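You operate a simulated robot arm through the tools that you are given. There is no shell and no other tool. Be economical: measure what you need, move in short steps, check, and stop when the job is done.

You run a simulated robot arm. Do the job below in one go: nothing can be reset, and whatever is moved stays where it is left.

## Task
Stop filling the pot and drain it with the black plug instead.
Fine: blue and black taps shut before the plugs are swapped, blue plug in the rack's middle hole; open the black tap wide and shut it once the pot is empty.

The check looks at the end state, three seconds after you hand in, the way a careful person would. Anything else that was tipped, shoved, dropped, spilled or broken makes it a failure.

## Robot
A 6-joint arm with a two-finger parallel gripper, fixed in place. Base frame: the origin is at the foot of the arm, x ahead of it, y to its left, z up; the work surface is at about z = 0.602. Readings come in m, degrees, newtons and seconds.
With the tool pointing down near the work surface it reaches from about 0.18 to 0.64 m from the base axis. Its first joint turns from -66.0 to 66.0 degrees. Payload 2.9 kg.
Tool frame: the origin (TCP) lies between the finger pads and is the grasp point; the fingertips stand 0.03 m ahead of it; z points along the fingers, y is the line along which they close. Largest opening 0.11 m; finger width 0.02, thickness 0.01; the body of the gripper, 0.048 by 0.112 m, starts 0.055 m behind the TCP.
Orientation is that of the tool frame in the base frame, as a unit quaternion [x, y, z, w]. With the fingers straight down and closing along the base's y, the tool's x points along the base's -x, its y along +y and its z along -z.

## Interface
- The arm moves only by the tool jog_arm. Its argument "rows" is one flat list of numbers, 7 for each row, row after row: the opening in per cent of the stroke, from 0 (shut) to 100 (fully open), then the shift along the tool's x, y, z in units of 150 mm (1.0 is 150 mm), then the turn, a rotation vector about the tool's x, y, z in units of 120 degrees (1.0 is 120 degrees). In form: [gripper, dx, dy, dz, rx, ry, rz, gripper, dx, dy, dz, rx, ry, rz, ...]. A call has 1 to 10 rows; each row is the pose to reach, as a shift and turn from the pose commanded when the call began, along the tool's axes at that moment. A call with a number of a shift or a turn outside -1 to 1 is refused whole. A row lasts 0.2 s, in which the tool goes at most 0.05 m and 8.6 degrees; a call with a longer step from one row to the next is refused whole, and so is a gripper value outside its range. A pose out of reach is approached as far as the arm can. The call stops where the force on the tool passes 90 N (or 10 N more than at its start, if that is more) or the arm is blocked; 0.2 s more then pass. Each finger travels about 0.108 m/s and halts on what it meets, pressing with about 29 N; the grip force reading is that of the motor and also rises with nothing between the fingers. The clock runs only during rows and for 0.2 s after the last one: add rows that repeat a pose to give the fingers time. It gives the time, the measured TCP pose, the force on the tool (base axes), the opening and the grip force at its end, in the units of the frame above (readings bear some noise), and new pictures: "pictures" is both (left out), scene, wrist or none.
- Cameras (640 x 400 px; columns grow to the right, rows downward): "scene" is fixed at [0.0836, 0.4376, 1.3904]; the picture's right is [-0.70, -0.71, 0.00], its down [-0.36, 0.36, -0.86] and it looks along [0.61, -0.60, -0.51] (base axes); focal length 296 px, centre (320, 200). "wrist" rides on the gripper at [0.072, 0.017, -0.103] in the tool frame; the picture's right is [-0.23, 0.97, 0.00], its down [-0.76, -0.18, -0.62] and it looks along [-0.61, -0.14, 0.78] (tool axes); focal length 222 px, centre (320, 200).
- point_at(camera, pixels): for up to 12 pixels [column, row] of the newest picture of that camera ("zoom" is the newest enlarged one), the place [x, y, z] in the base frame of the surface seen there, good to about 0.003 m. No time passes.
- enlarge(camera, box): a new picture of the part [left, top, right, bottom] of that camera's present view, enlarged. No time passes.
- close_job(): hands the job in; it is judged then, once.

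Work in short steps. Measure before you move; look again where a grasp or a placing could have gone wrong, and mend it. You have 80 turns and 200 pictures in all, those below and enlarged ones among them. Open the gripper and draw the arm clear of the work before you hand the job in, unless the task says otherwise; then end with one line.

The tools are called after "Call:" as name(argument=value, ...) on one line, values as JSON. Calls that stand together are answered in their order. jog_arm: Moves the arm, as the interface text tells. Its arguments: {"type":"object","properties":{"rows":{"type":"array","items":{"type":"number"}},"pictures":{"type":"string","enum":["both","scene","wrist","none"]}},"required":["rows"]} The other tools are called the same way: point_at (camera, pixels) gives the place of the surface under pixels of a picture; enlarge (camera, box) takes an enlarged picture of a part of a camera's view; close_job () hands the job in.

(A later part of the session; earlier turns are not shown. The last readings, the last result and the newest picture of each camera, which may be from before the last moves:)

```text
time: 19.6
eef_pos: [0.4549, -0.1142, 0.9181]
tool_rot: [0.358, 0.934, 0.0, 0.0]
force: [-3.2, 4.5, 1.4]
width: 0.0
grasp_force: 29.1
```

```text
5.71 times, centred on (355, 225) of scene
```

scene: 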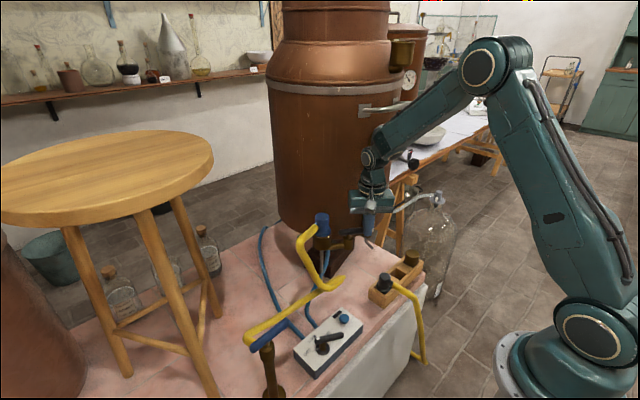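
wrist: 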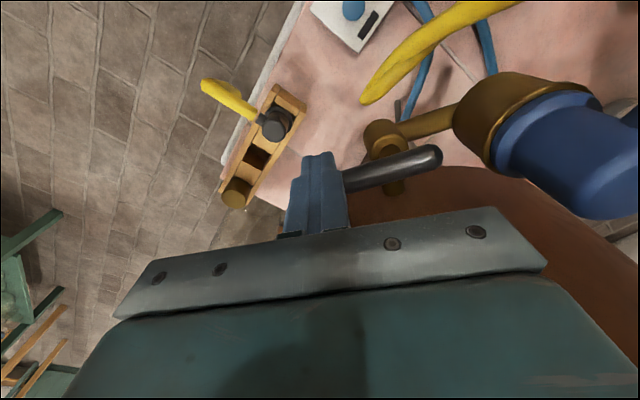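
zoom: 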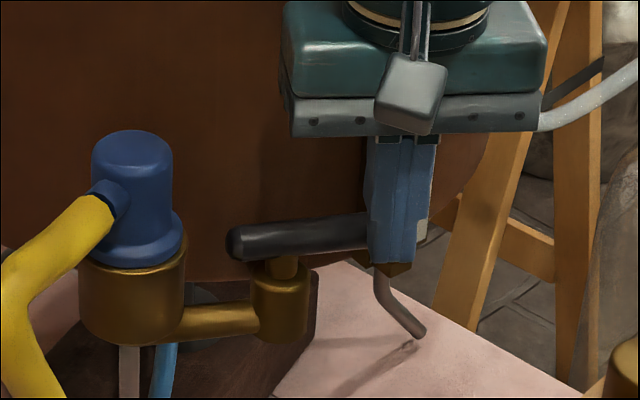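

The bar is now parallel to the socket pipe; I measure its angle and look at the body more closely.

Call:
point_at(camera="wrist", pixels=[[352, 178], [370, 172], [390, 167], [410, 161], [430, 155], [415, 128], [430, 124], [445, 120], [383, 135], [395, 185]])

Call:
enlarge(camera="wrist", box=[330, 90, 460, 210])

```text
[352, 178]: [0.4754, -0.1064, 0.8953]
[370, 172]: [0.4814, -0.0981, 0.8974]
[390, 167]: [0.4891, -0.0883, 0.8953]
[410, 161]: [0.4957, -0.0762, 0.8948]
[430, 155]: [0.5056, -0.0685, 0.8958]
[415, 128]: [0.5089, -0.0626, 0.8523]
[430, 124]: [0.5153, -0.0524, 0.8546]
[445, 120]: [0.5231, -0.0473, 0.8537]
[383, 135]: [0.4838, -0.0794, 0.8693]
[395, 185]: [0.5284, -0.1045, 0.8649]
```

```text
3.33 times, centred on (395, 150) of wrist
```

zoom: 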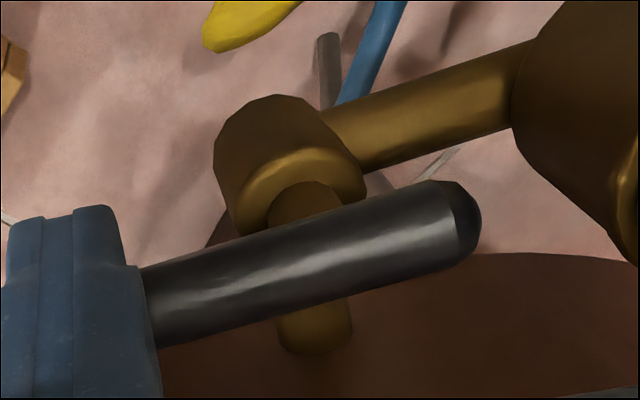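

The bar is at 51.5°, turned 84°. I press another 8 mm to see whether it has reached its stop.

Call:
jog_arm(rows=[0, -0.053, 0.003, 0, 0, 0, 0, 0, -0.053, 0.003, 0, 0, 0, 0], pictures="wrist")

Call:
point_at(camera="wrist", pixels=[[355, 178], [370, 172], [390, 167], [410, 161], [430, 155]])

```text
time: 20.2
eef_pos: [0.4548, -0.1134, 0.917]
tool_rot: [0.355, 0.935, 0.0, -0.011]
force: [-37.8, 34.1, 20.7]
width: 0.0
grasp_force: 29.1
```

wrist: 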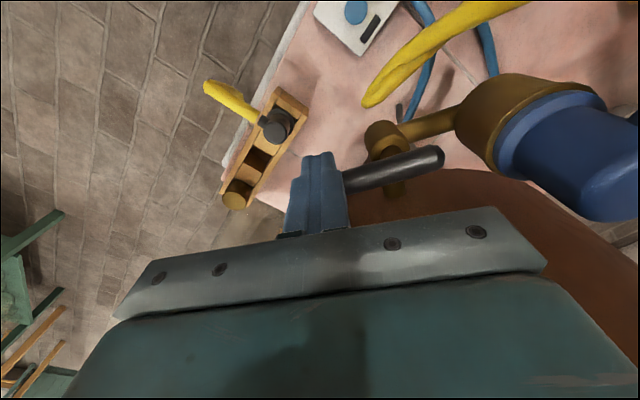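

```text
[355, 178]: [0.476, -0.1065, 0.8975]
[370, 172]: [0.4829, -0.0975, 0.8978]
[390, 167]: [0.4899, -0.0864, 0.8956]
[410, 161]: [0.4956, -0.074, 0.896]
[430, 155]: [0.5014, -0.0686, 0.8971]
```

Force rose to about 50 N with no movement, so this is the other stop. Which stop is "shut" must be proven before unplugging: I will reopen blue briefly with black here and see whether the pot level rises. I back off, lift and travel.

Call:
jog_arm(rows=[0, 0.1, 0, 0, 0, 0, 0, 0, 0.1, 0, -0.3, 0, 0, 0, 20, 0.1, 0, -0.6, 0, 0, 0, 50, 0.1, 0, -0.8, 0, 0, 0, 50, 0.21, 0.14, -0.8, 0, 0, -0.07, 50, 0.32, 0.28, -0.8, 0, 0, -0.14, 50, 0.43, 0.42, -0.8, 0, 0, -0.21, 50, 0.54, 0.56, -0.8, 0, 0, -0.28, 50, 0.65, 0.7, -0.8, 0, 0, -0.35, 50, 0.758, 0.843, -0.8, 0, 0, -0.42], pictures="scene")

Call:
enlarge(camera="scene", box=[365, 190, 385, 230])

```text
time: 22.4
eef_pos: [0.4606, 0.0505, 1.0362]
tool_rot: [-0.075, 0.997, 0.0, 0.0]
force: [0.0, -0.3, 0.0]
width: 0.0546
grasp_force: 0.2
```

scene: 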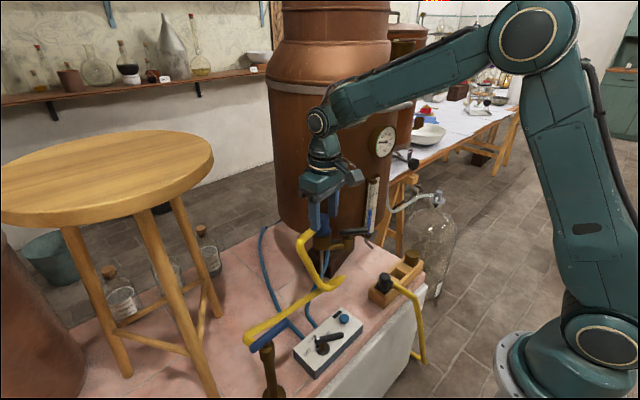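

```text
10.00 times, centred on (375, 210) of scene
```

zoom: 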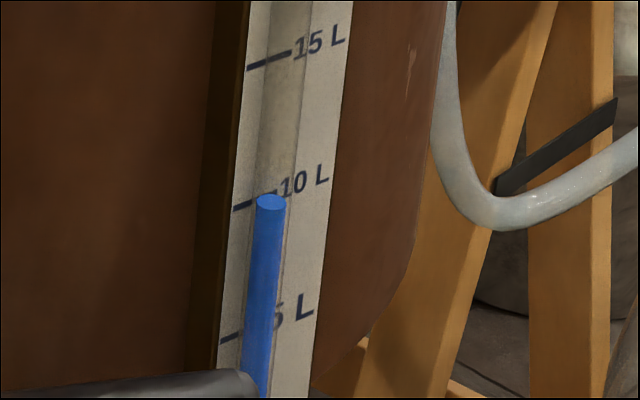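

Level still at ~10.2 L. I go on toward the blue tap, turning to match its bar.

Call:
jog_arm(rows=[50, 0, 0.1, 0, 0, 0, -0.07, 50, 0, 0.2, 0, 0, 0, -0.14, 50, 0, 0.3, 0, 0, 0, -0.21, 50, 0, 0.4, 0, 0, 0, -0.28, 50, 0, 0.5, 0, 0, 0, -0.35, 50, 0, 0.6, 0, 0, 0, -0.42, 50, 0, 0.7, 0, 0, 0, -0.49, 50, -0.01, 0.8, 0.1, 0, 0, -0.56, 50, -0.02, 0.9, 0.2, 0, 0, -0.63, 50, -0.028, 1.0, 0.3, 0, 0, -0.7], pictures="wrist")

```text
time: 24.6
eef_pos: [0.4432, 0.1999, 0.9939]
tool_rot: [0.723, -0.691, 0.0, 0.0]
force: [0.5, -0.4, 0.8]
width: 0.0549
grasp_force: 0.0
```

wrist: 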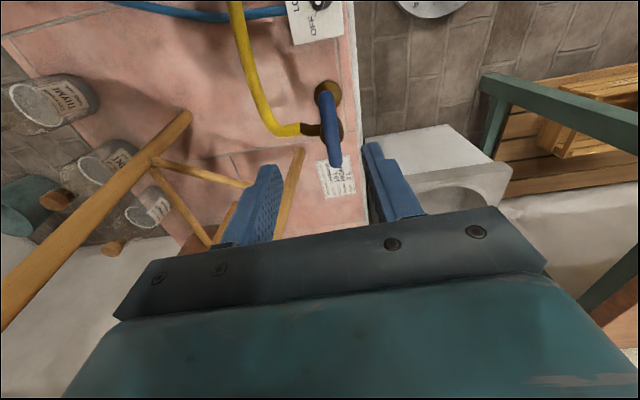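

I measure the bar at wrist (326,85)-(336,163) for its shut angle.

Call:
point_at(camera="wrist", pixels=[[326, 95], [328, 110], [331, 130], [334, 148], [336, 160]])

Call:
jog_arm(rows=[50, -0.1, 0.055, 0.2, 0, 0, -0.02, 50, -0.2, 0.055, 0.4, 0, 0, -0.02, 50, -0.327, 0.055, 0.6, 0, 0, -0.02, 50, -0.327, 0.055, 0.85, 0, 0, -0.02], pictures="wrist")

```text
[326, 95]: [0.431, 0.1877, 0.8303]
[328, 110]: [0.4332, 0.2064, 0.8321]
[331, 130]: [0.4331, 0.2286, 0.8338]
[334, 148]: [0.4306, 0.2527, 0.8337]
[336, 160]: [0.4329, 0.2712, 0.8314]
```

```text
time: 25.6
eef_pos: [0.4322, 0.2503, 0.8654]
tool_rot: [0.736, -0.677, 0.0, -0.001]
force: [0.1, 0.4, -0.7]
width: 0.055
grasp_force: 0.1
```

wrist: 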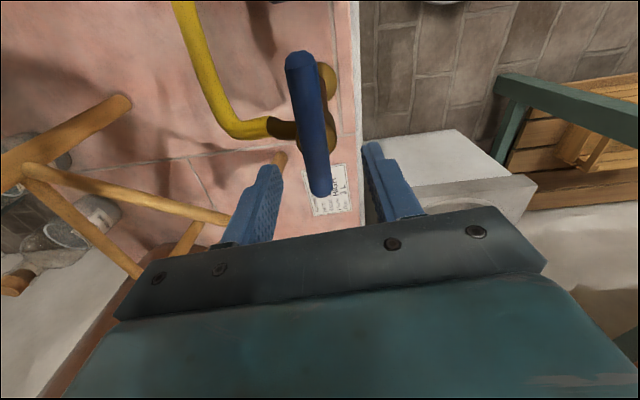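

Bar at about 90°, between the fingers. I lower, grip, and open blue by ~34° for about a second.

Call:
jog_arm(rows=[50, 0, 0, 0.14, 0, 0, 0, 0, 0, 0, 0.14, 0, 0, 0, 0, 0, 0, 0.14, 0, 0, 0, 0, 0, 0, 0.14, 0, 0, 0.07, 0, 0, 0, 0.14, 0, 0, 0.14, 0, 0, 0, 0.14, 0, 0, 0.21, 0, 0, 0, 0.14, 0, 0, 0.28, 0, 0, 0, 0.14, 0, 0, 0.33, 0, 0, 0, 0.14, 0, 0, 0.33, 0, 0, 0, 0.14, 0, 0, 0.33], pictures="wrist")

Call:
enlarge(camera="scene", box=[365, 190, 385, 230])

```text
time: 27.8
eef_pos: [0.4354, 0.2506, 0.8446]
tool_rot: [-0.463, 0.886, 0.001, 0.003]
force: [24.2, 1.7, 6.6]
width: 0.0185
grasp_force: 44.9
```

wrist: 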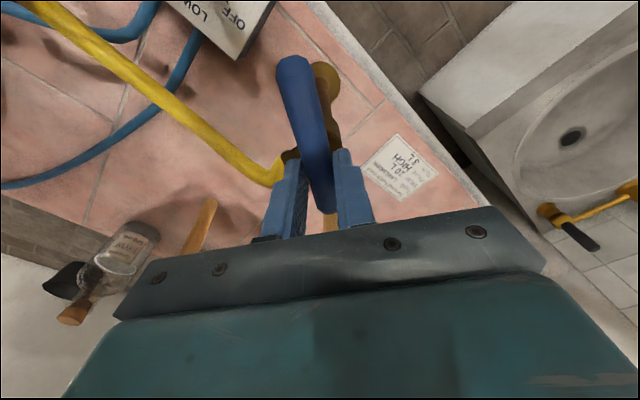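

```text
10.00 times, centred on (375, 210) of scene
```

zoom: 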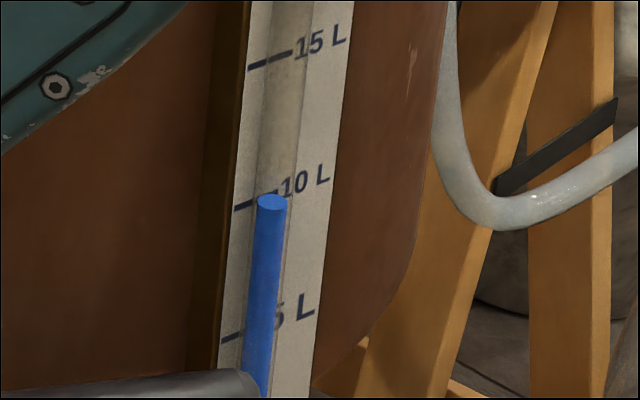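

Blue is open ~35° and the level doesn't move: black is shut at its present stop. Now I shut blue again, overshooting into its stop.

Call:
jog_arm(rows=[0, 0, 0, 0, 0, 0, -0.07, 0, 0, 0, 0, 0, 0, -0.14, 0, 0, 0, 0, 0, 0, -0.21, 0, 0, 0, 0, 0, 0, -0.28, 0, 0, 0, 0, 0, 0, -0.35, 0, 0, 0, 0, 0, 0, -0.4, 0, 0, 0, 0, 0, 0, -0.4], pictures="wrist")

Call:
enlarge(camera="scene", box=[365, 190, 385, 230])

```text
time: 29.4
eef_pos: [0.4354, 0.249, 0.8447]
tool_rot: [0.783, -0.622, 0.001, -0.002]
force: [19.7, -5.0, 11.7]
width: 0.0233
grasp_force: 45.2
```

wrist: 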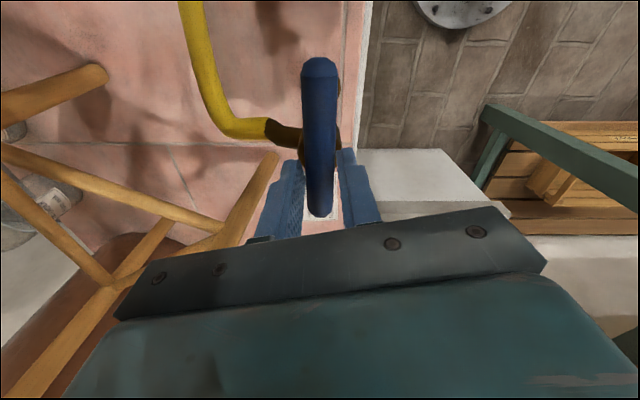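

```text
10.00 times, centred on (375, 210) of scene
```

zoom: 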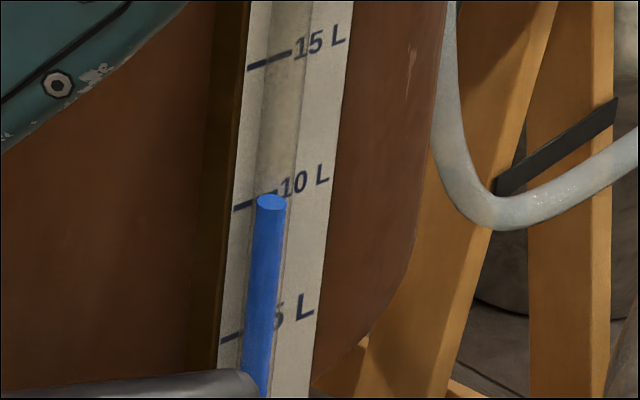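

Same stop picture and a level unchanged: blue is shut. I release, lift and travel back toward the blue plug.

Call:
jog_arm(rows=[50, 0, 0, 0, 0, 0, 0, 50, 0, 0, 0, 0, 0, 0, 50, 0, 0, -0.3, 0, 0, 0, 50, 0, 0, -0.6, 0, 0, 0, 50, 0, 0, -0.9, 0, 0, 0.07, 50, 0.1, 0, -1.0, 0, 0, 0.14, 50, 0.3, 0, -1.0, 0, 0, 0.21, 50, 0.5, 0, -1.0, 0, 0, 0.28, 50, 0.7, 0, -1.0, 0, 0, 0.35, 50, 0.9, 0, -1.0, 0, 0, 0.42], pictures="none")

```text
time: 31.6
eef_pos: [0.4638, 0.1162, 0.9941]
tool_rot: [-0.444, 0.896, 0.001, 0.001]
force: [0.5, 0.3, 0.0]
width: 0.0551
grasp_force: 0.0
```

I continue turning and moving, rising a little above the blue plug's height.

Call:
jog_arm(rows=[50, 0, 0, -0.15, 0, 0, 0.07, 50, 0, 0, -0.3, 0, 0, 0.14, 50, 0, -0.05, -0.44, 0, 0, 0.21, 50, 0.05, -0.1, -0.44, 0, 0, 0.28, 50, 0.1, -0.15, -0.44, 0, 0, 0.35, 50, 0.15, -0.25, -0.44, 0, 0, 0.42, 50, 0.2, -0.35, -0.44, 0, 0, 0.49, 50, 0.25, -0.45, -0.44, 0, 0, 0.56, 50, 0.28, -0.5, -0.44, 0, 0, 0.63, 50, 0.311, -0.539, -0.44, 0, 0, 0.7], pictures="wrist")

```text
time: 33.8
eef_pos: [0.4993, 0.0297, 1.06]
tool_rot: [0.269, 0.963, 0.0, 0.0]
force: [-0.5, -0.1, 1.0]
width: 0.0549
grasp_force: 0.1
```

wrist: 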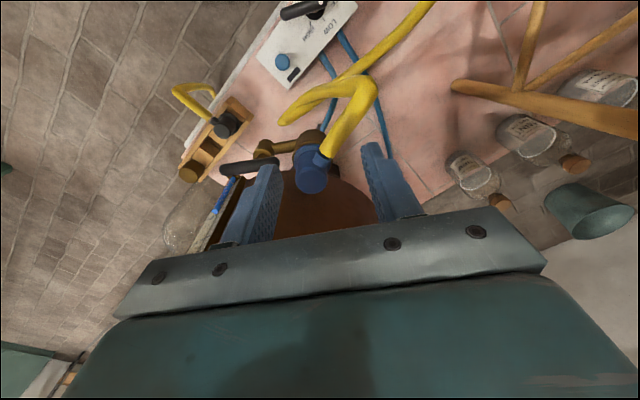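

I enlarge the plug (wrist (312,170)) to fix its centre.

Call:
enlarge(camera="wrist", box=[260, 110, 380, 210])

Call:
point_at(camera="wrist", pixels=[[311, 170], [311, 180], [311, 190], [296, 180], [326, 180], [311, 160], [322, 160], [330, 150], [345, 125], [309, 150]])

```text
4.00 times, centred on (320, 160) of wrist
```

zoom: 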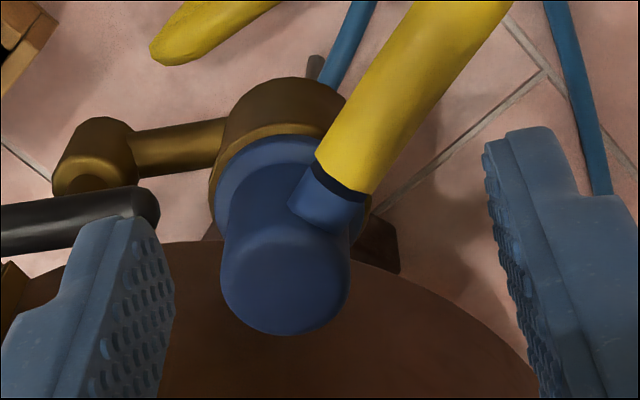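

```text
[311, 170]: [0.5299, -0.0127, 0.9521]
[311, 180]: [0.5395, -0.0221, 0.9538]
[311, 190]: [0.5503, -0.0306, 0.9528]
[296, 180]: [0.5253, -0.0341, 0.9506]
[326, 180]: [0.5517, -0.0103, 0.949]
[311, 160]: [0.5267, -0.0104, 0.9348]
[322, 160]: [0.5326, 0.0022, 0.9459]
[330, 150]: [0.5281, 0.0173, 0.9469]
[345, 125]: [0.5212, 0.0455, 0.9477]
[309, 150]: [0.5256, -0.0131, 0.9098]
```

Plug centre is (0.540,-0.022), top z 0.954. I move over it, turned so the fingers avoid the hose nozzle.

Call:
jog_arm(rows=[55, -0.1, -0.04, 0, 0, 0, 0.06, 60, -0.2, -0.08, 0, 0, 0, 0.12, 60, -0.3, -0.12, 0.1, 0, 0, 0.18, 60, -0.411, -0.154, 0.3, 0, 0, 0.235])

```text
time: 34.8
eef_pos: [0.5408, -0.0218, 1.0155]
tool_rot: [0.496, 0.868, 0.0, 0.0]
force: [-0.1, 0.0, -0.6]
width: 0.0664
grasp_force: 0.1
```

scene: 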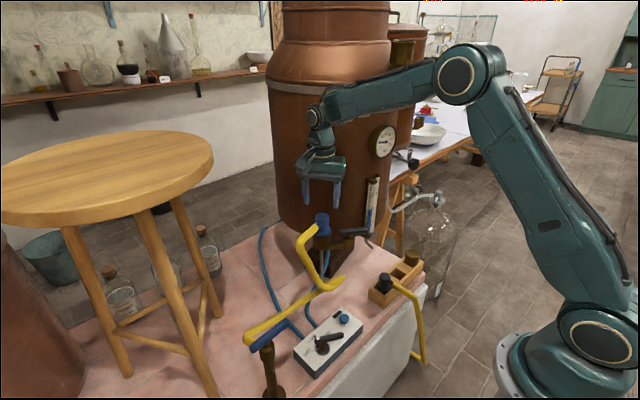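
wrist: 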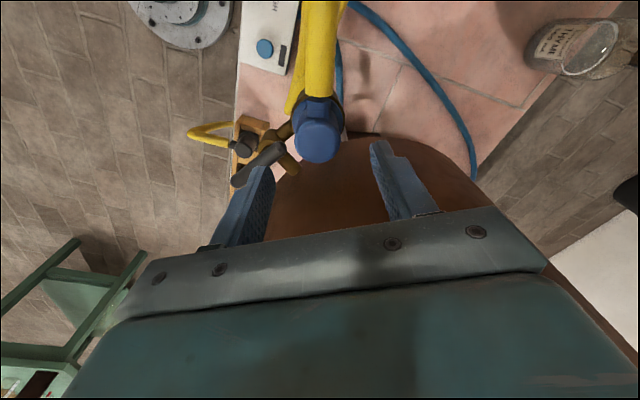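

The knob sits between the fingers. I lower to z 0.951 and close.

Call:
jog_arm(rows=[60, 0, 0, 0.25, 0, 0, 0, 60, 0, 0, 0.43, 0, 0, 0, 20, 0, 0, 0.43, 0, 0, 0, 20, 0, 0, 0.43, 0, 0, 0, 0, 0, 0, 0.43, 0, 0, 0, 0, 0, 0, 0.43, 0, 0, 0])

```text
time: 36.2
eef_pos: [0.5431, -0.0204, 0.9518]
tool_rot: [0.494, 0.869, 0.0, 0.0]
force: [-0.7, 0.2, -1.1]
width: 0.0364
grasp_force: 28.9
```

scene: 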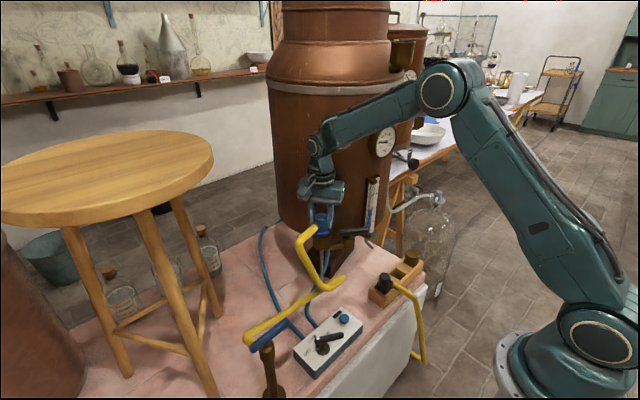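
wrist: 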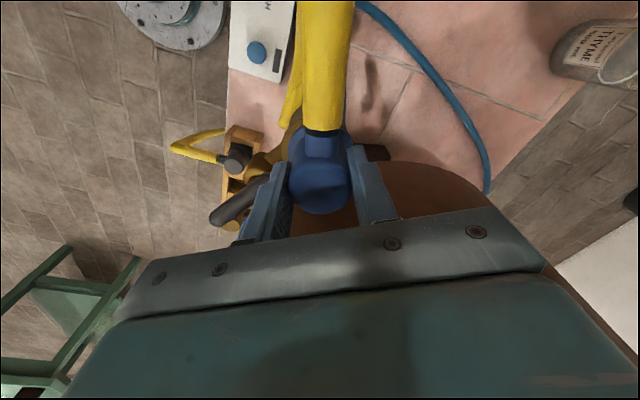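

Gripped at 36.4 mm. I lift straight up slowly by 45 mm and watch.

Call:
jog_arm(rows=[0, 0, 0, -0.05, 0, 0, 0, 0, 0, 0, -0.1, 0, 0, 0, 0, 0, 0, -0.2, 0, 0, 0, 0, 0, 0, -0.3, 0, 0, 0])

Call:
enlarge(camera="scene", box=[270, 170, 390, 270])

```text
time: 37.2
eef_pos: [0.5412, -0.0213, 0.995]
tool_rot: [0.495, 0.869, 0.0, 0.001]
force: [0.1, -0.5, -1.8]
width: 0.0362
grasp_force: 28.7
```

scene: 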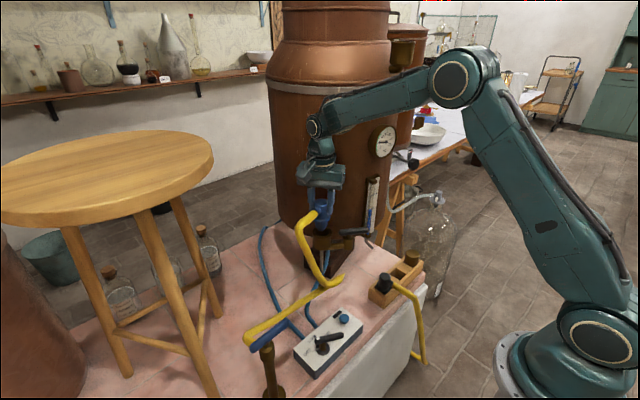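
wrist: 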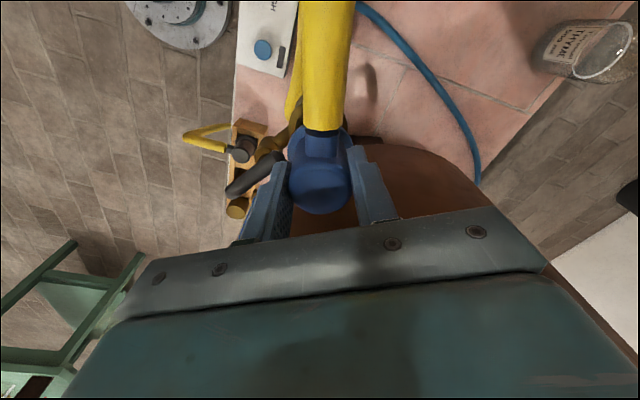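

```text
4.00 times, centred on (330, 220) of scene
```

zoom: 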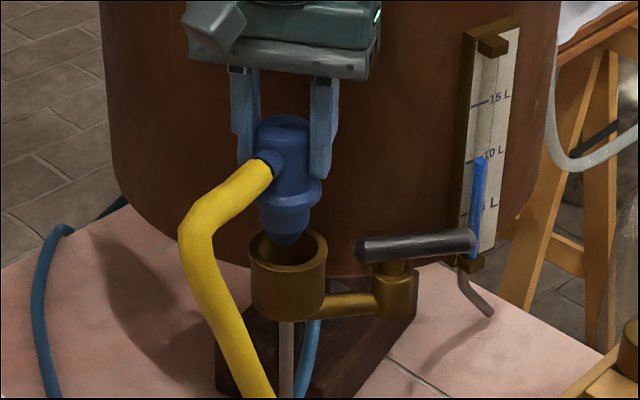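

The plug is out cleanly, no leak, tap still shut. I carry it up and out in -x, away from the tap handle, then toward the rack.

Call:
point_at(camera="zoom", pixels=[[289, 233], [258, 245], [318, 248], [285, 262], [300, 232], [289, 270], [390, 265], [440, 240]])

Call:
jog_arm(rows=[0, 0, 0, -0.15, 0, 0, 0, 0, 0, 0, -0.3, 0, 0, 0, 0, 0.11, -0.19, -0.3, 0, 0, 0, 0, 0.22, -0.38, -0.3, 0, 0, 0, 0, 0.34, -0.573, -0.3, 0, 0, 0, 0, 0.17, -0.67, -0.3, 0, 0, 0, 0, 0.0, -0.777, -0.3, 0, 0, 0])

```text
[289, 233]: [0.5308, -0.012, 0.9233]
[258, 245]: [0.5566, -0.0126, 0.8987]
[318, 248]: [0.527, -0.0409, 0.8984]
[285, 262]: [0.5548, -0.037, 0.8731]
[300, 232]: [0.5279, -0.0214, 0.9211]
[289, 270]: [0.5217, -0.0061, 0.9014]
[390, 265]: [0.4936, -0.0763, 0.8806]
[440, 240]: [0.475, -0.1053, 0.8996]
```

```text
time: 38.8
eef_pos: [0.4398, -0.0804, 1.0415]
tool_rot: [0.495, 0.869, 0.0, 0.001]
force: [-0.8, 0.7, -1.4]
width: 0.0361
grasp_force: 28.8
```

scene: 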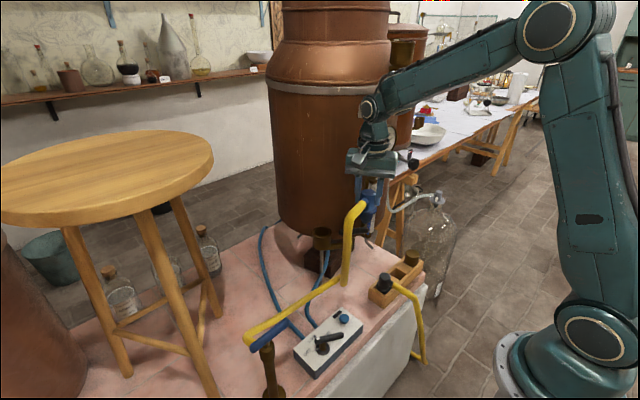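
wrist: 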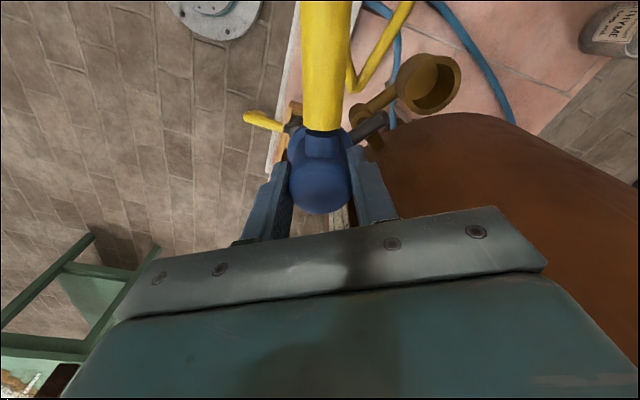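

The socket is open (brass ring) and the hose hangs clear. I enlarge the rack in the scene and measure the middle hole.

Call:
enlarge(camera="scene", box=[360, 240, 440, 310])

Call:
point_at(camera="zoom", pixels=[[290, 190], [340, 170], [270, 210], [320, 215], [360, 200], [240, 235], [400, 150], [430, 130], [350, 235], [420, 190], [180, 230], [140, 240]])

```text
5.71 times, centred on (400, 275) of scene
```

zoom: 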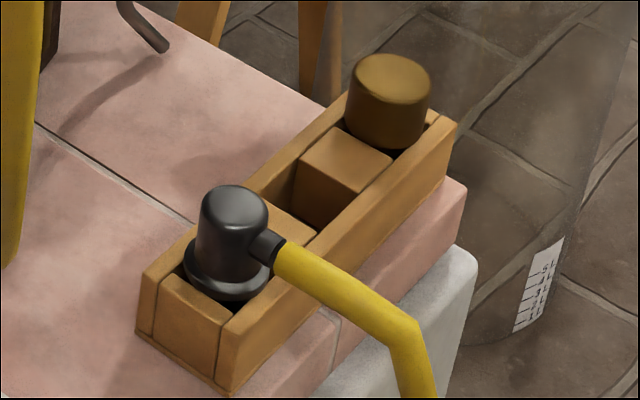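

```text
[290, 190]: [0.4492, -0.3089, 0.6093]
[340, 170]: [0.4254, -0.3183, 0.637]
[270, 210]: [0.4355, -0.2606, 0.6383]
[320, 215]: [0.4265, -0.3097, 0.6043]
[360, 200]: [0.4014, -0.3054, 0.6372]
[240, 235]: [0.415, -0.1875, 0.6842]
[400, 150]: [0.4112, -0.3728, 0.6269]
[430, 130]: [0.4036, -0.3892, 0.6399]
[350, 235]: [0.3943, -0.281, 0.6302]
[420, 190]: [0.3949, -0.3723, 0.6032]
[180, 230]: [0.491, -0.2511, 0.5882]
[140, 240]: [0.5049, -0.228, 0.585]
```

I take more points on the knob tops, block edges and rails for the hole's centre.

Call:
point_at(camera="zoom", pixels=[[235, 190], [225, 193], [245, 205], [390, 65], [380, 75], [405, 70], [316, 228], [275, 205], [300, 150], [385, 158], [330, 131], [437, 118]])

Call:
point_at(camera="zoom", pixels=[[325, 120], [290, 165], [160, 275], [230, 330], [300, 275], [400, 180], [450, 128], [185, 310], [345, 190], [310, 210], [300, 235], [262, 195]])

```text
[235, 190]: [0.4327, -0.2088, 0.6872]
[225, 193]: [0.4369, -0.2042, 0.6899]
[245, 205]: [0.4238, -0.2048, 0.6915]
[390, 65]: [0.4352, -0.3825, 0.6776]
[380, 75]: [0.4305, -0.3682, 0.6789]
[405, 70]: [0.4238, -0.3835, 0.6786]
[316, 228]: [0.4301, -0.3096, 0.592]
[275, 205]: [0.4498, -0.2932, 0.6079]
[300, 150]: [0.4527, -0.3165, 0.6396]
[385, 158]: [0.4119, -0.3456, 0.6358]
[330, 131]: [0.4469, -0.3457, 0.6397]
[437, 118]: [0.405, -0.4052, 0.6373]
```

```text
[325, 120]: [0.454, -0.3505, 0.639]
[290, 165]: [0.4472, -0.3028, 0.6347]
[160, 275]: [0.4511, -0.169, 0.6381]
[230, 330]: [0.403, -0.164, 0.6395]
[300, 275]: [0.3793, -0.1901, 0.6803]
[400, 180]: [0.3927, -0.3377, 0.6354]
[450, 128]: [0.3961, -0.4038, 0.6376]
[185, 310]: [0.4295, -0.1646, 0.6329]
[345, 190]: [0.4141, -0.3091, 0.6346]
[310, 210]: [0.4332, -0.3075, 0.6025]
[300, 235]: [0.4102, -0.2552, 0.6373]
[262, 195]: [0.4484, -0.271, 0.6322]
```

Rack spans y -0.16 to -0.41, so the middle hole is at (0.4265,-0.285), top z 0.638. I swing out in -x first to pass the gauge, then toward it.

Call:
jog_arm(rows=[0, 0.05, -0.22, 0, 0, 0, 0, 0, 0.107, -0.441, 0, 0, 0, 0, 0, -0.11, -0.57, 0, 0, 0, 0, 0, -0.325, -0.695, 0, 0, 0, 0.06, 0, -0.54, -0.82, 0, 0, 0, 0.12, 0, -0.753, -0.951, 0, 0, 0, 0.18])

```text
time: 40.2
eef_pos: [0.3744, -0.2495, 1.0407]
tool_rot: [0.649, 0.761, 0.0, 0.0]
force: [0.9, 0.0, -1.1]
width: 0.036
grasp_force: 28.8
```

scene: 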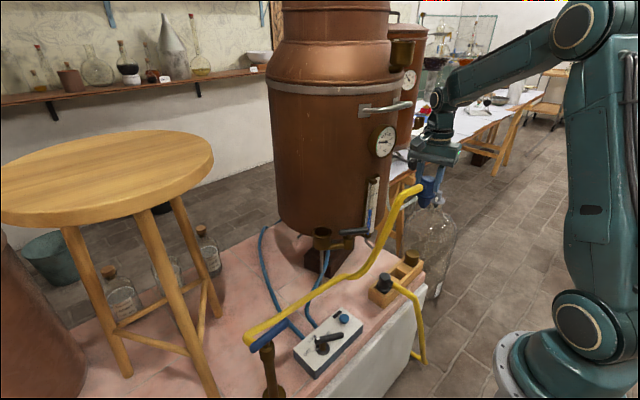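
wrist: 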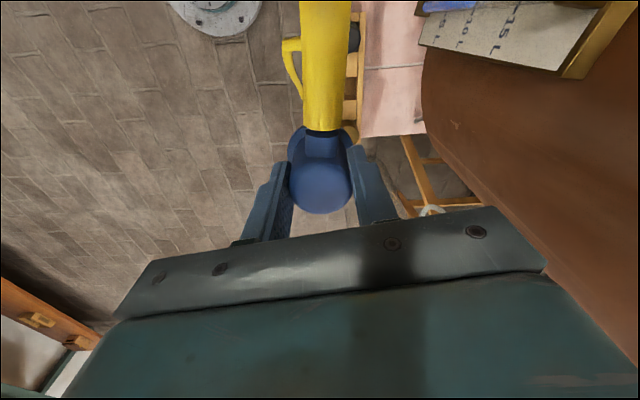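

Good clearance. I move over the hole while turning the nozzle toward +x/+y and come down to z 0.89.

Call:
jog_arm(rows=[0, 0, 0, 0.2, 0, 0, 0.065, 0, 0, 0, 0.45, 0, 0, 0.13, 0, -0.1, 0.1, 0.7, 0, 0, 0.195, 0, -0.2, 0.2, 0.9, 0, 0, 0.26, 0, -0.289, 0.305, 1.0, 0, 0, 0.325])

Call:
enlarge(camera="scene", box=[360, 200, 460, 310])

```text
time: 41.4
eef_pos: [0.426, -0.2836, 0.8891]
tool_rot: [0.865, 0.501, 0.0, -0.002]
force: [-25.0, 6.4, 7.6]
width: 0.0363
grasp_force: 28.8
```

scene: 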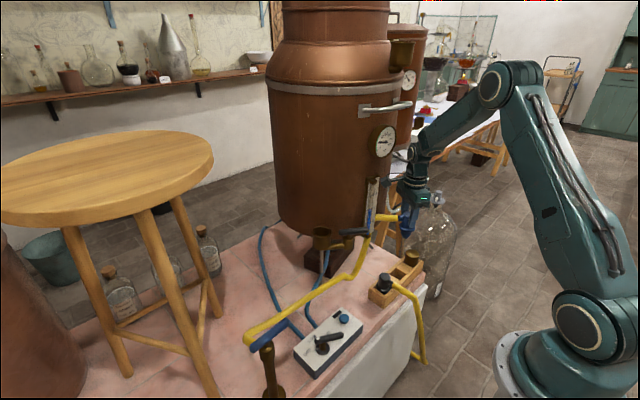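
wrist: 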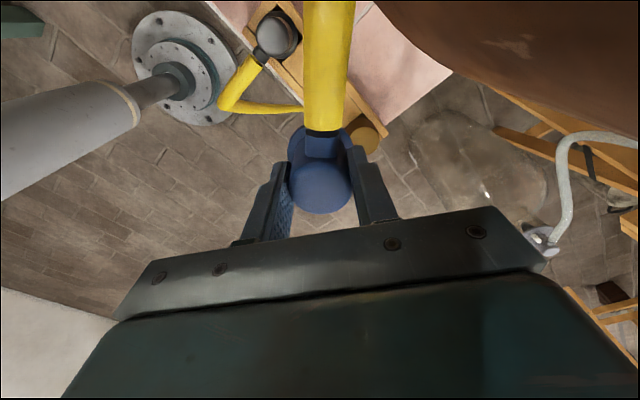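

```text
3.64 times, centred on (410, 255) of scene
```

zoom: 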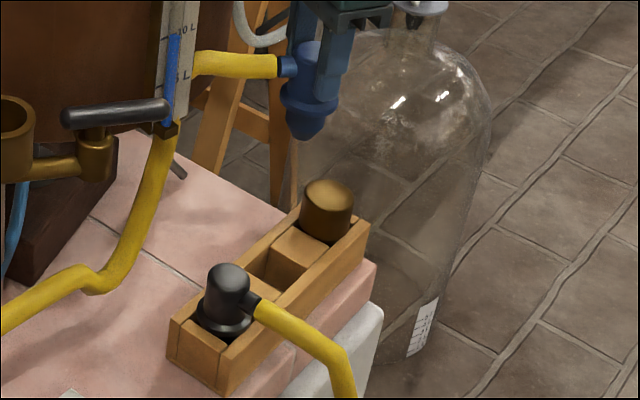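

Force reads -25 N: the hose bears on something near the gauge/handle. I check that spot and ease back by turning the nozzle 20° back and moving 30 mm in -x.

Call:
jog_arm(rows=[0, 0.1, -0.15, 0, 0, 0, -0.06, 0, 0.12, -0.25, 0, 0, 0, -0.12, 0, 0.12, -0.25, 0, 0, 0, -0.17], pictures="scene")

Call:
enlarge(camera="scene", box=[310, 180, 450, 300])

```text
time: 42.2
eef_pos: [0.4037, -0.2487, 0.8906]
tool_rot: [0.762, 0.647, 0.0, 0.0]
force: [0.5, -0.6, -0.8]
width: 0.036
grasp_force: 29.4
```

scene: 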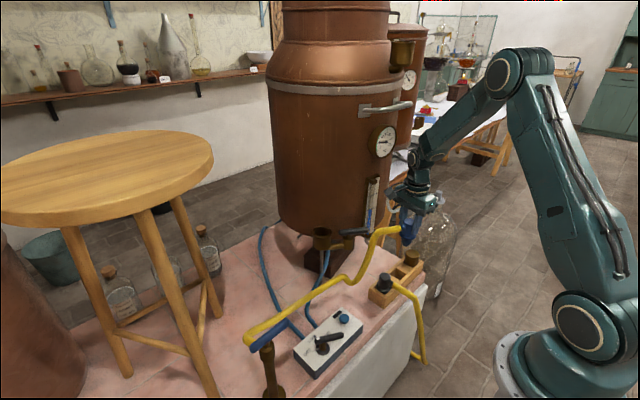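

```text
3.33 times, centred on (380, 240) of scene
```

zoom: 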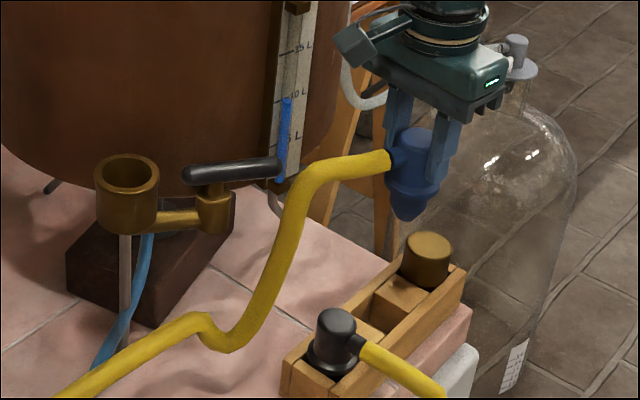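

Force gone, handle and level unchanged. I go lower first (hose drops below the handle), then over the hole at z 0.80 with the nozzle at ~60°.

Call:
jog_arm(rows=[0, 0, 0, 0.3, 0, 0, 0, 0, 0, 0, 0.6, 0, 0, 0, 0, -0.07, 0.06, 0.6, 0, 0, 0.03, 0, -0.14, 0.12, 0.6, 0, 0, 0.06, 0, -0.214, 0.189, 0.6, 0, 0, 0.07])

Call:
enlarge(camera="scene", box=[320, 210, 450, 310])

```text
time: 43.4
eef_pos: [0.4263, -0.2869, 0.8015]
tool_rot: [0.809, 0.587, 0.0, -0.001]
force: [-0.6, 0.4, -0.7]
width: 0.0361
grasp_force: 29.2
```

scene: 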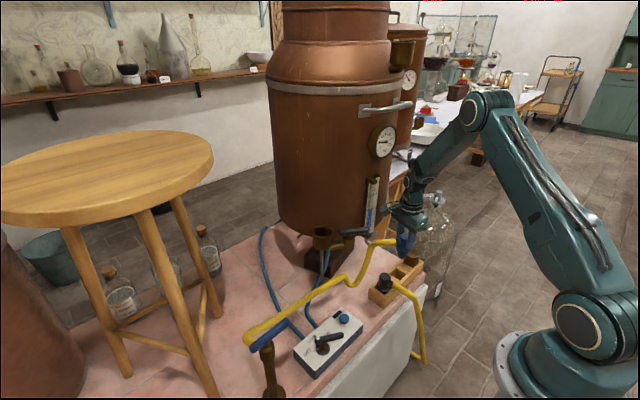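
wrist: 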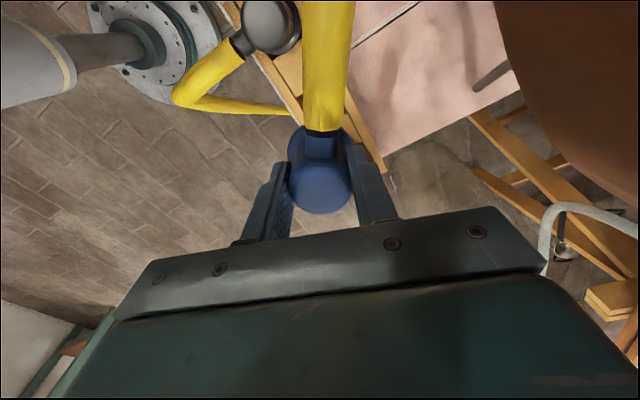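

```text
4.00 times, centred on (385, 260) of scene
```

zoom: 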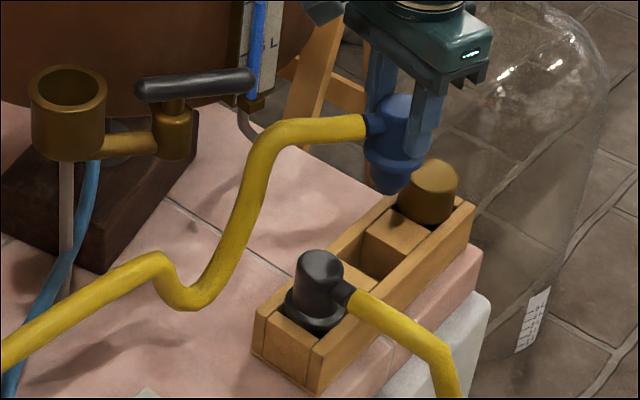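

Everything is clear; plug is centred in the fingers (col 319, row 187). I lower to z 0.715, just above the rack.

Call:
jog_arm(rows=[0, 0, 0.01, 0.25, 0, 0, 0, 0, 0, 0.01, 0.45, 0, 0, 0, 0, 0, 0.01, 0.577, 0, 0, 0])

Call:
enlarge(camera="scene", box=[350, 230, 450, 310])

```text
time: 44.2
eef_pos: [0.4277, -0.2867, 0.7132]
tool_rot: [0.808, 0.589, 0.0, -0.001]
force: [-0.7, -0.4, -1.6]
width: 0.0364
grasp_force: 29.2
```

scene: 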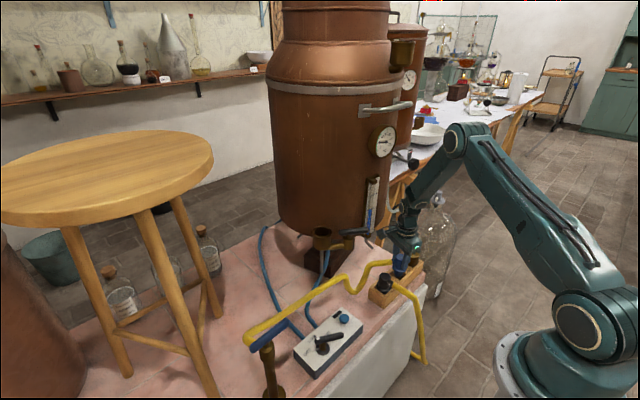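
wrist: 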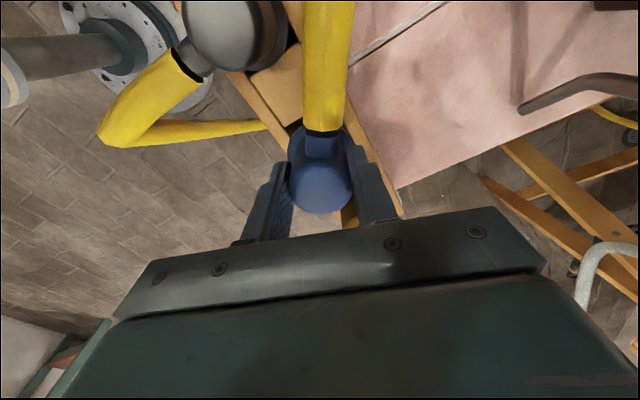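

```text
5.00 times, centred on (400, 270) of scene
```

zoom: 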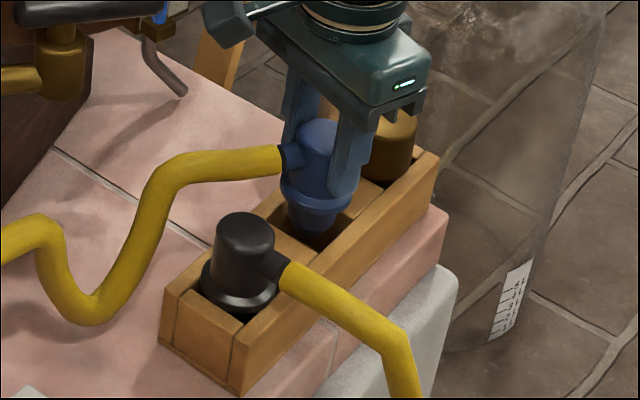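

The tip is entering the middle hole. I lower the last 25 mm gently.

Call:
jog_arm(rows=[0, 0, 0, 0.06, 0, 0, 0, 0, 0, 0, 0.11, 0, 0, 0, 0, 0, 0, 0.165, 0, 0, 0], pictures="scene")

Call:
enlarge(camera="scene", box=[350, 230, 450, 310])

```text
time: 45.0
eef_pos: [0.4286, -0.2872, 0.6897]
tool_rot: [0.808, 0.589, 0.0, 0.0]
force: [0.1, 0.9, -0.5]
width: 0.0362
grasp_force: 28.9
```

scene: 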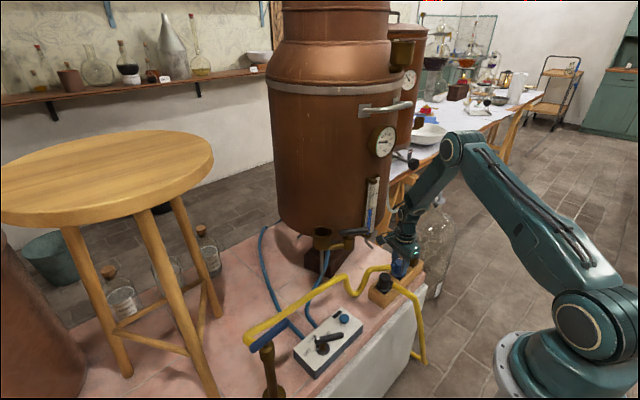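

```text
5.00 times, centred on (400, 270) of scene
```

zoom: 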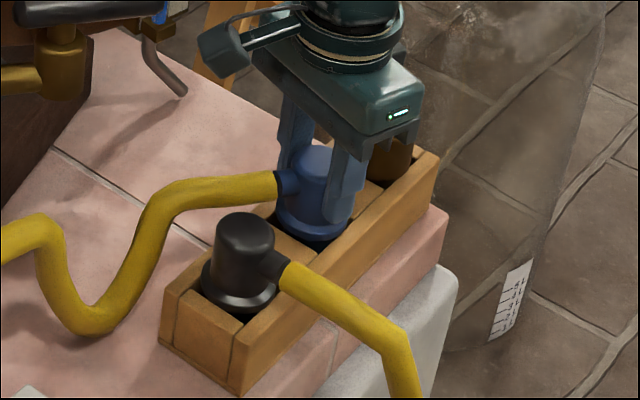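

A few millimetres remain. I lower slowly until contact shows.

Call:
jog_arm(rows=[0, 0, 0, 0.015, 0, 0, 0, 0, 0, 0, 0.03, 0, 0, 0, 0, 0, 0, 0.03, 0, 0, 0], pictures="none")

Call:
enlarge(camera="scene", box=[370, 240, 430, 300])

```text
time: 45.8
eef_pos: [0.4287, -0.2888, 0.6859]
tool_rot: [0.809, 0.588, 0.0, 0.001]
force: [-6.8, 3.3, 24.3]
width: 0.0365
grasp_force: 28.9
```

```text
6.67 times, centred on (400, 270) of scene
```

zoom: 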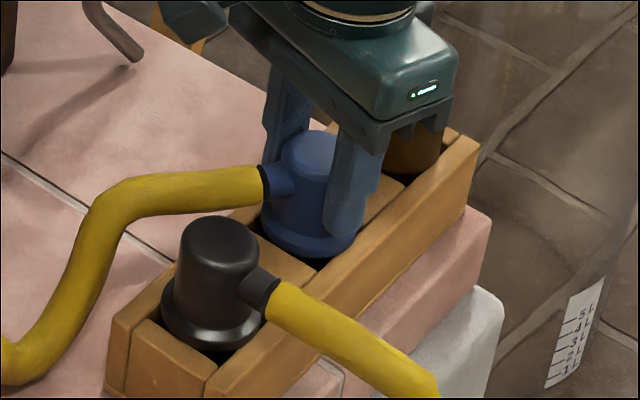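

Contact at 24 N and the collar sits like the black one's. I release and rise straight up.

Call:
jog_arm(rows=[45, 0, 0, 0, 0, 0, 0, 55, 0, 0, 0, 0, 0, 0, 55, 0, 0, -0.15, 0, 0, 0, 55, 0, 0, -0.4, 0, 0, 0, 55, 0, 0, -0.7, 0, 0, 0, 55, 0, 0, -0.95, 0, 0, 0])

Call:
enlarge(camera="scene", box=[350, 230, 450, 310])

Call:
enlarge(camera="wrist", box=[220, 0, 400, 160])

```text
time: 47.2
eef_pos: [0.4282, -0.2865, 0.8274]
tool_rot: [0.809, 0.588, -0.001, 0.0]
force: [0.4, -0.4, -0.3]
width: 0.0611
grasp_force: 0.0
```

scene: 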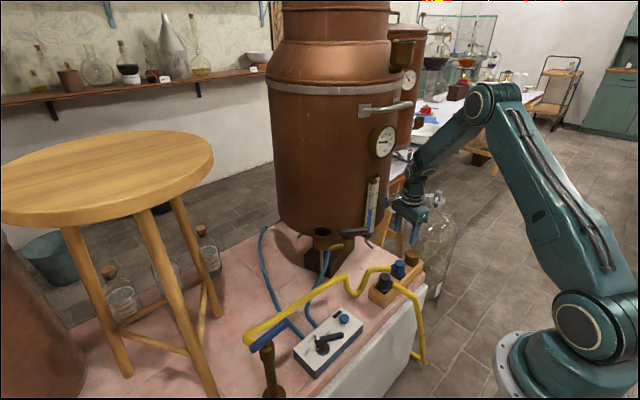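
wrist: 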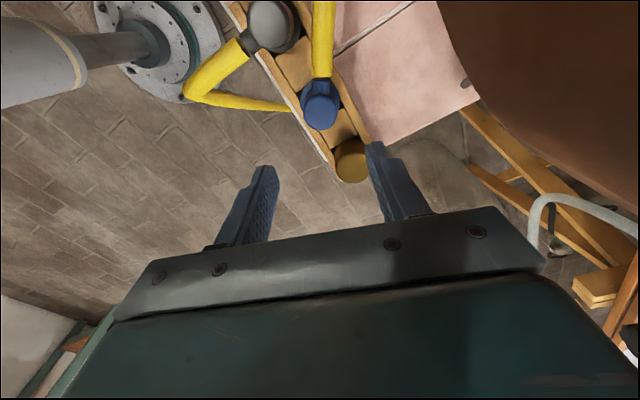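

```text
5.00 times, centred on (400, 270) of scene
```

zoom: 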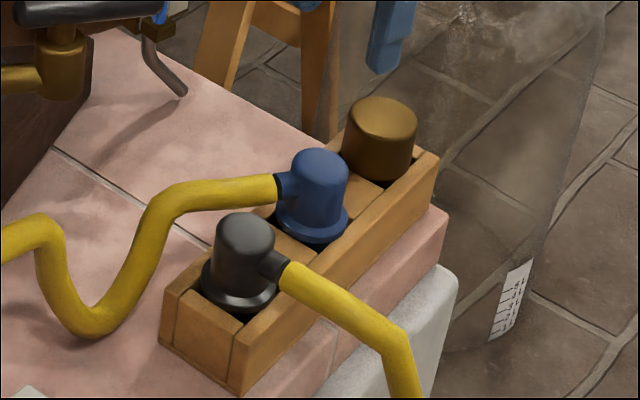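

```text
2.50 times, centred on (310, 80) of wrist
```

zoom: 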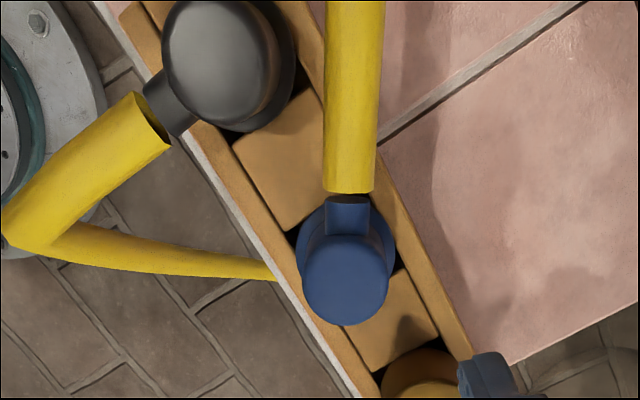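

The blue plug stands upright in the middle hole, hose clear. Next the black plug at (0.427,-0.206), nozzle toward -x; I turn the tool here, away from the gauge, and lower to z 0.755.

Call:
jog_arm(rows=[48, 0, 0, 0, 0, 0, -0.07, 48, 0, 0, 0, 0, 0, -0.14, 48, 0, 0, 0, 0, 0, -0.21, 48, 0, 0, 0.05, 0, 0, -0.28, 48, 0, 0, 0.1, 0, 0, -0.35, 48, 0, 0, 0.2, 0, 0, -0.42, 48, 0, 0, 0.3, 0, 0, -0.49, 48, 0, 0, 0.4, 0, 0, -0.56, 48, 0, 0, 0.45, 0, 0, -0.63, 48, 0, 0, 0.45, 0, 0, -0.7])

Call:
enlarge(camera="wrist", box=[240, 20, 440, 200])

```text
time: 49.4
eef_pos: [0.4298, -0.2874, 0.76]
tool_rot: [0.206, 0.978, 0.0, 0.001]
force: [-1.2, 0.8, 0.1]
width: 0.0529
grasp_force: 0.0
```

scene: 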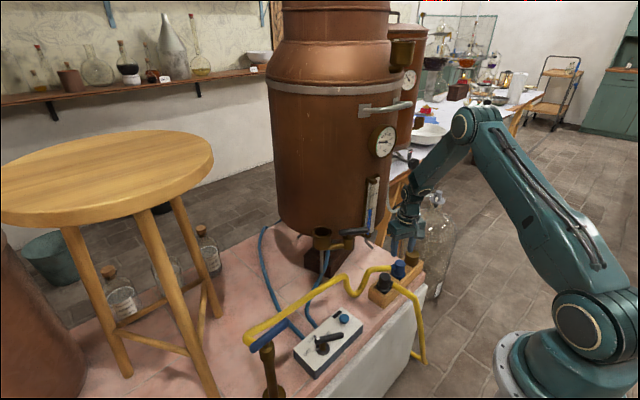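
wrist: 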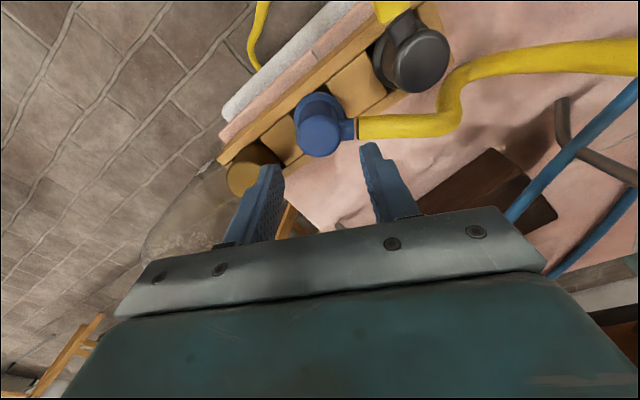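

```text
2.22 times, centred on (340, 110) of wrist
```

zoom: 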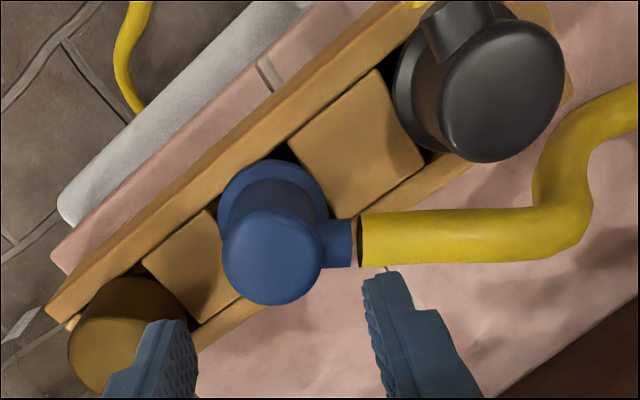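

The tool is set. I measure the black knob's top and the blue hose bend beside it.

Call:
point_at(camera="zoom", pixels=[[505, 90], [480, 90], [535, 70], [500, 130], [515, 45], [470, 30], [455, 45], [440, 235], [560, 220], [570, 150], [615, 110], [272, 265]])

```text
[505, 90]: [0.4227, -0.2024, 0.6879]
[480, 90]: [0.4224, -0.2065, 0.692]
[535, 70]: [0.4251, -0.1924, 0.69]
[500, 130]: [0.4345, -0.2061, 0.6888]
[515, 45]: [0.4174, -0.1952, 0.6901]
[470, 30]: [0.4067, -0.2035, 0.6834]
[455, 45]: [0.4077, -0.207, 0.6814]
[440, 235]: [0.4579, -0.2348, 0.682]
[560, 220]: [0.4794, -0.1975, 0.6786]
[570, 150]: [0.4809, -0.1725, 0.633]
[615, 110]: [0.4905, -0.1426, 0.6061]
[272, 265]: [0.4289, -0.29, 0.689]
```

Black knob centre is (0.425,-0.203) and the hose is ≥45 mm away. I move over it low, then down around it and close.

Call:
jog_arm(rows=[48, 0.08, 0.16, 0.1, 0, 0, 0, 48, 0.17, 0.33, 0.1, 0, 0, 0, 48, 0.256, 0.501, 0.1, 0, 0, 0, 48, 0.256, 0.501, 0.1, 0, 0, 0])

```text
time: 50.4
eef_pos: [0.4226, -0.2045, 0.7468]
tool_rot: [0.208, 0.978, 0.001, 0.0]
force: [0.4, -0.2, 0.3]
width: 0.0526
grasp_force: 0.0
```

scene: 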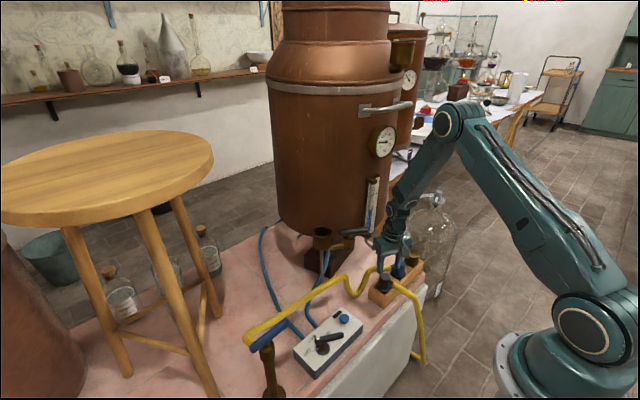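
wrist: 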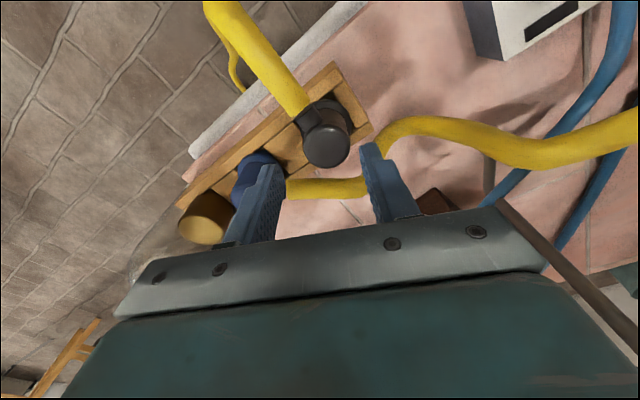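

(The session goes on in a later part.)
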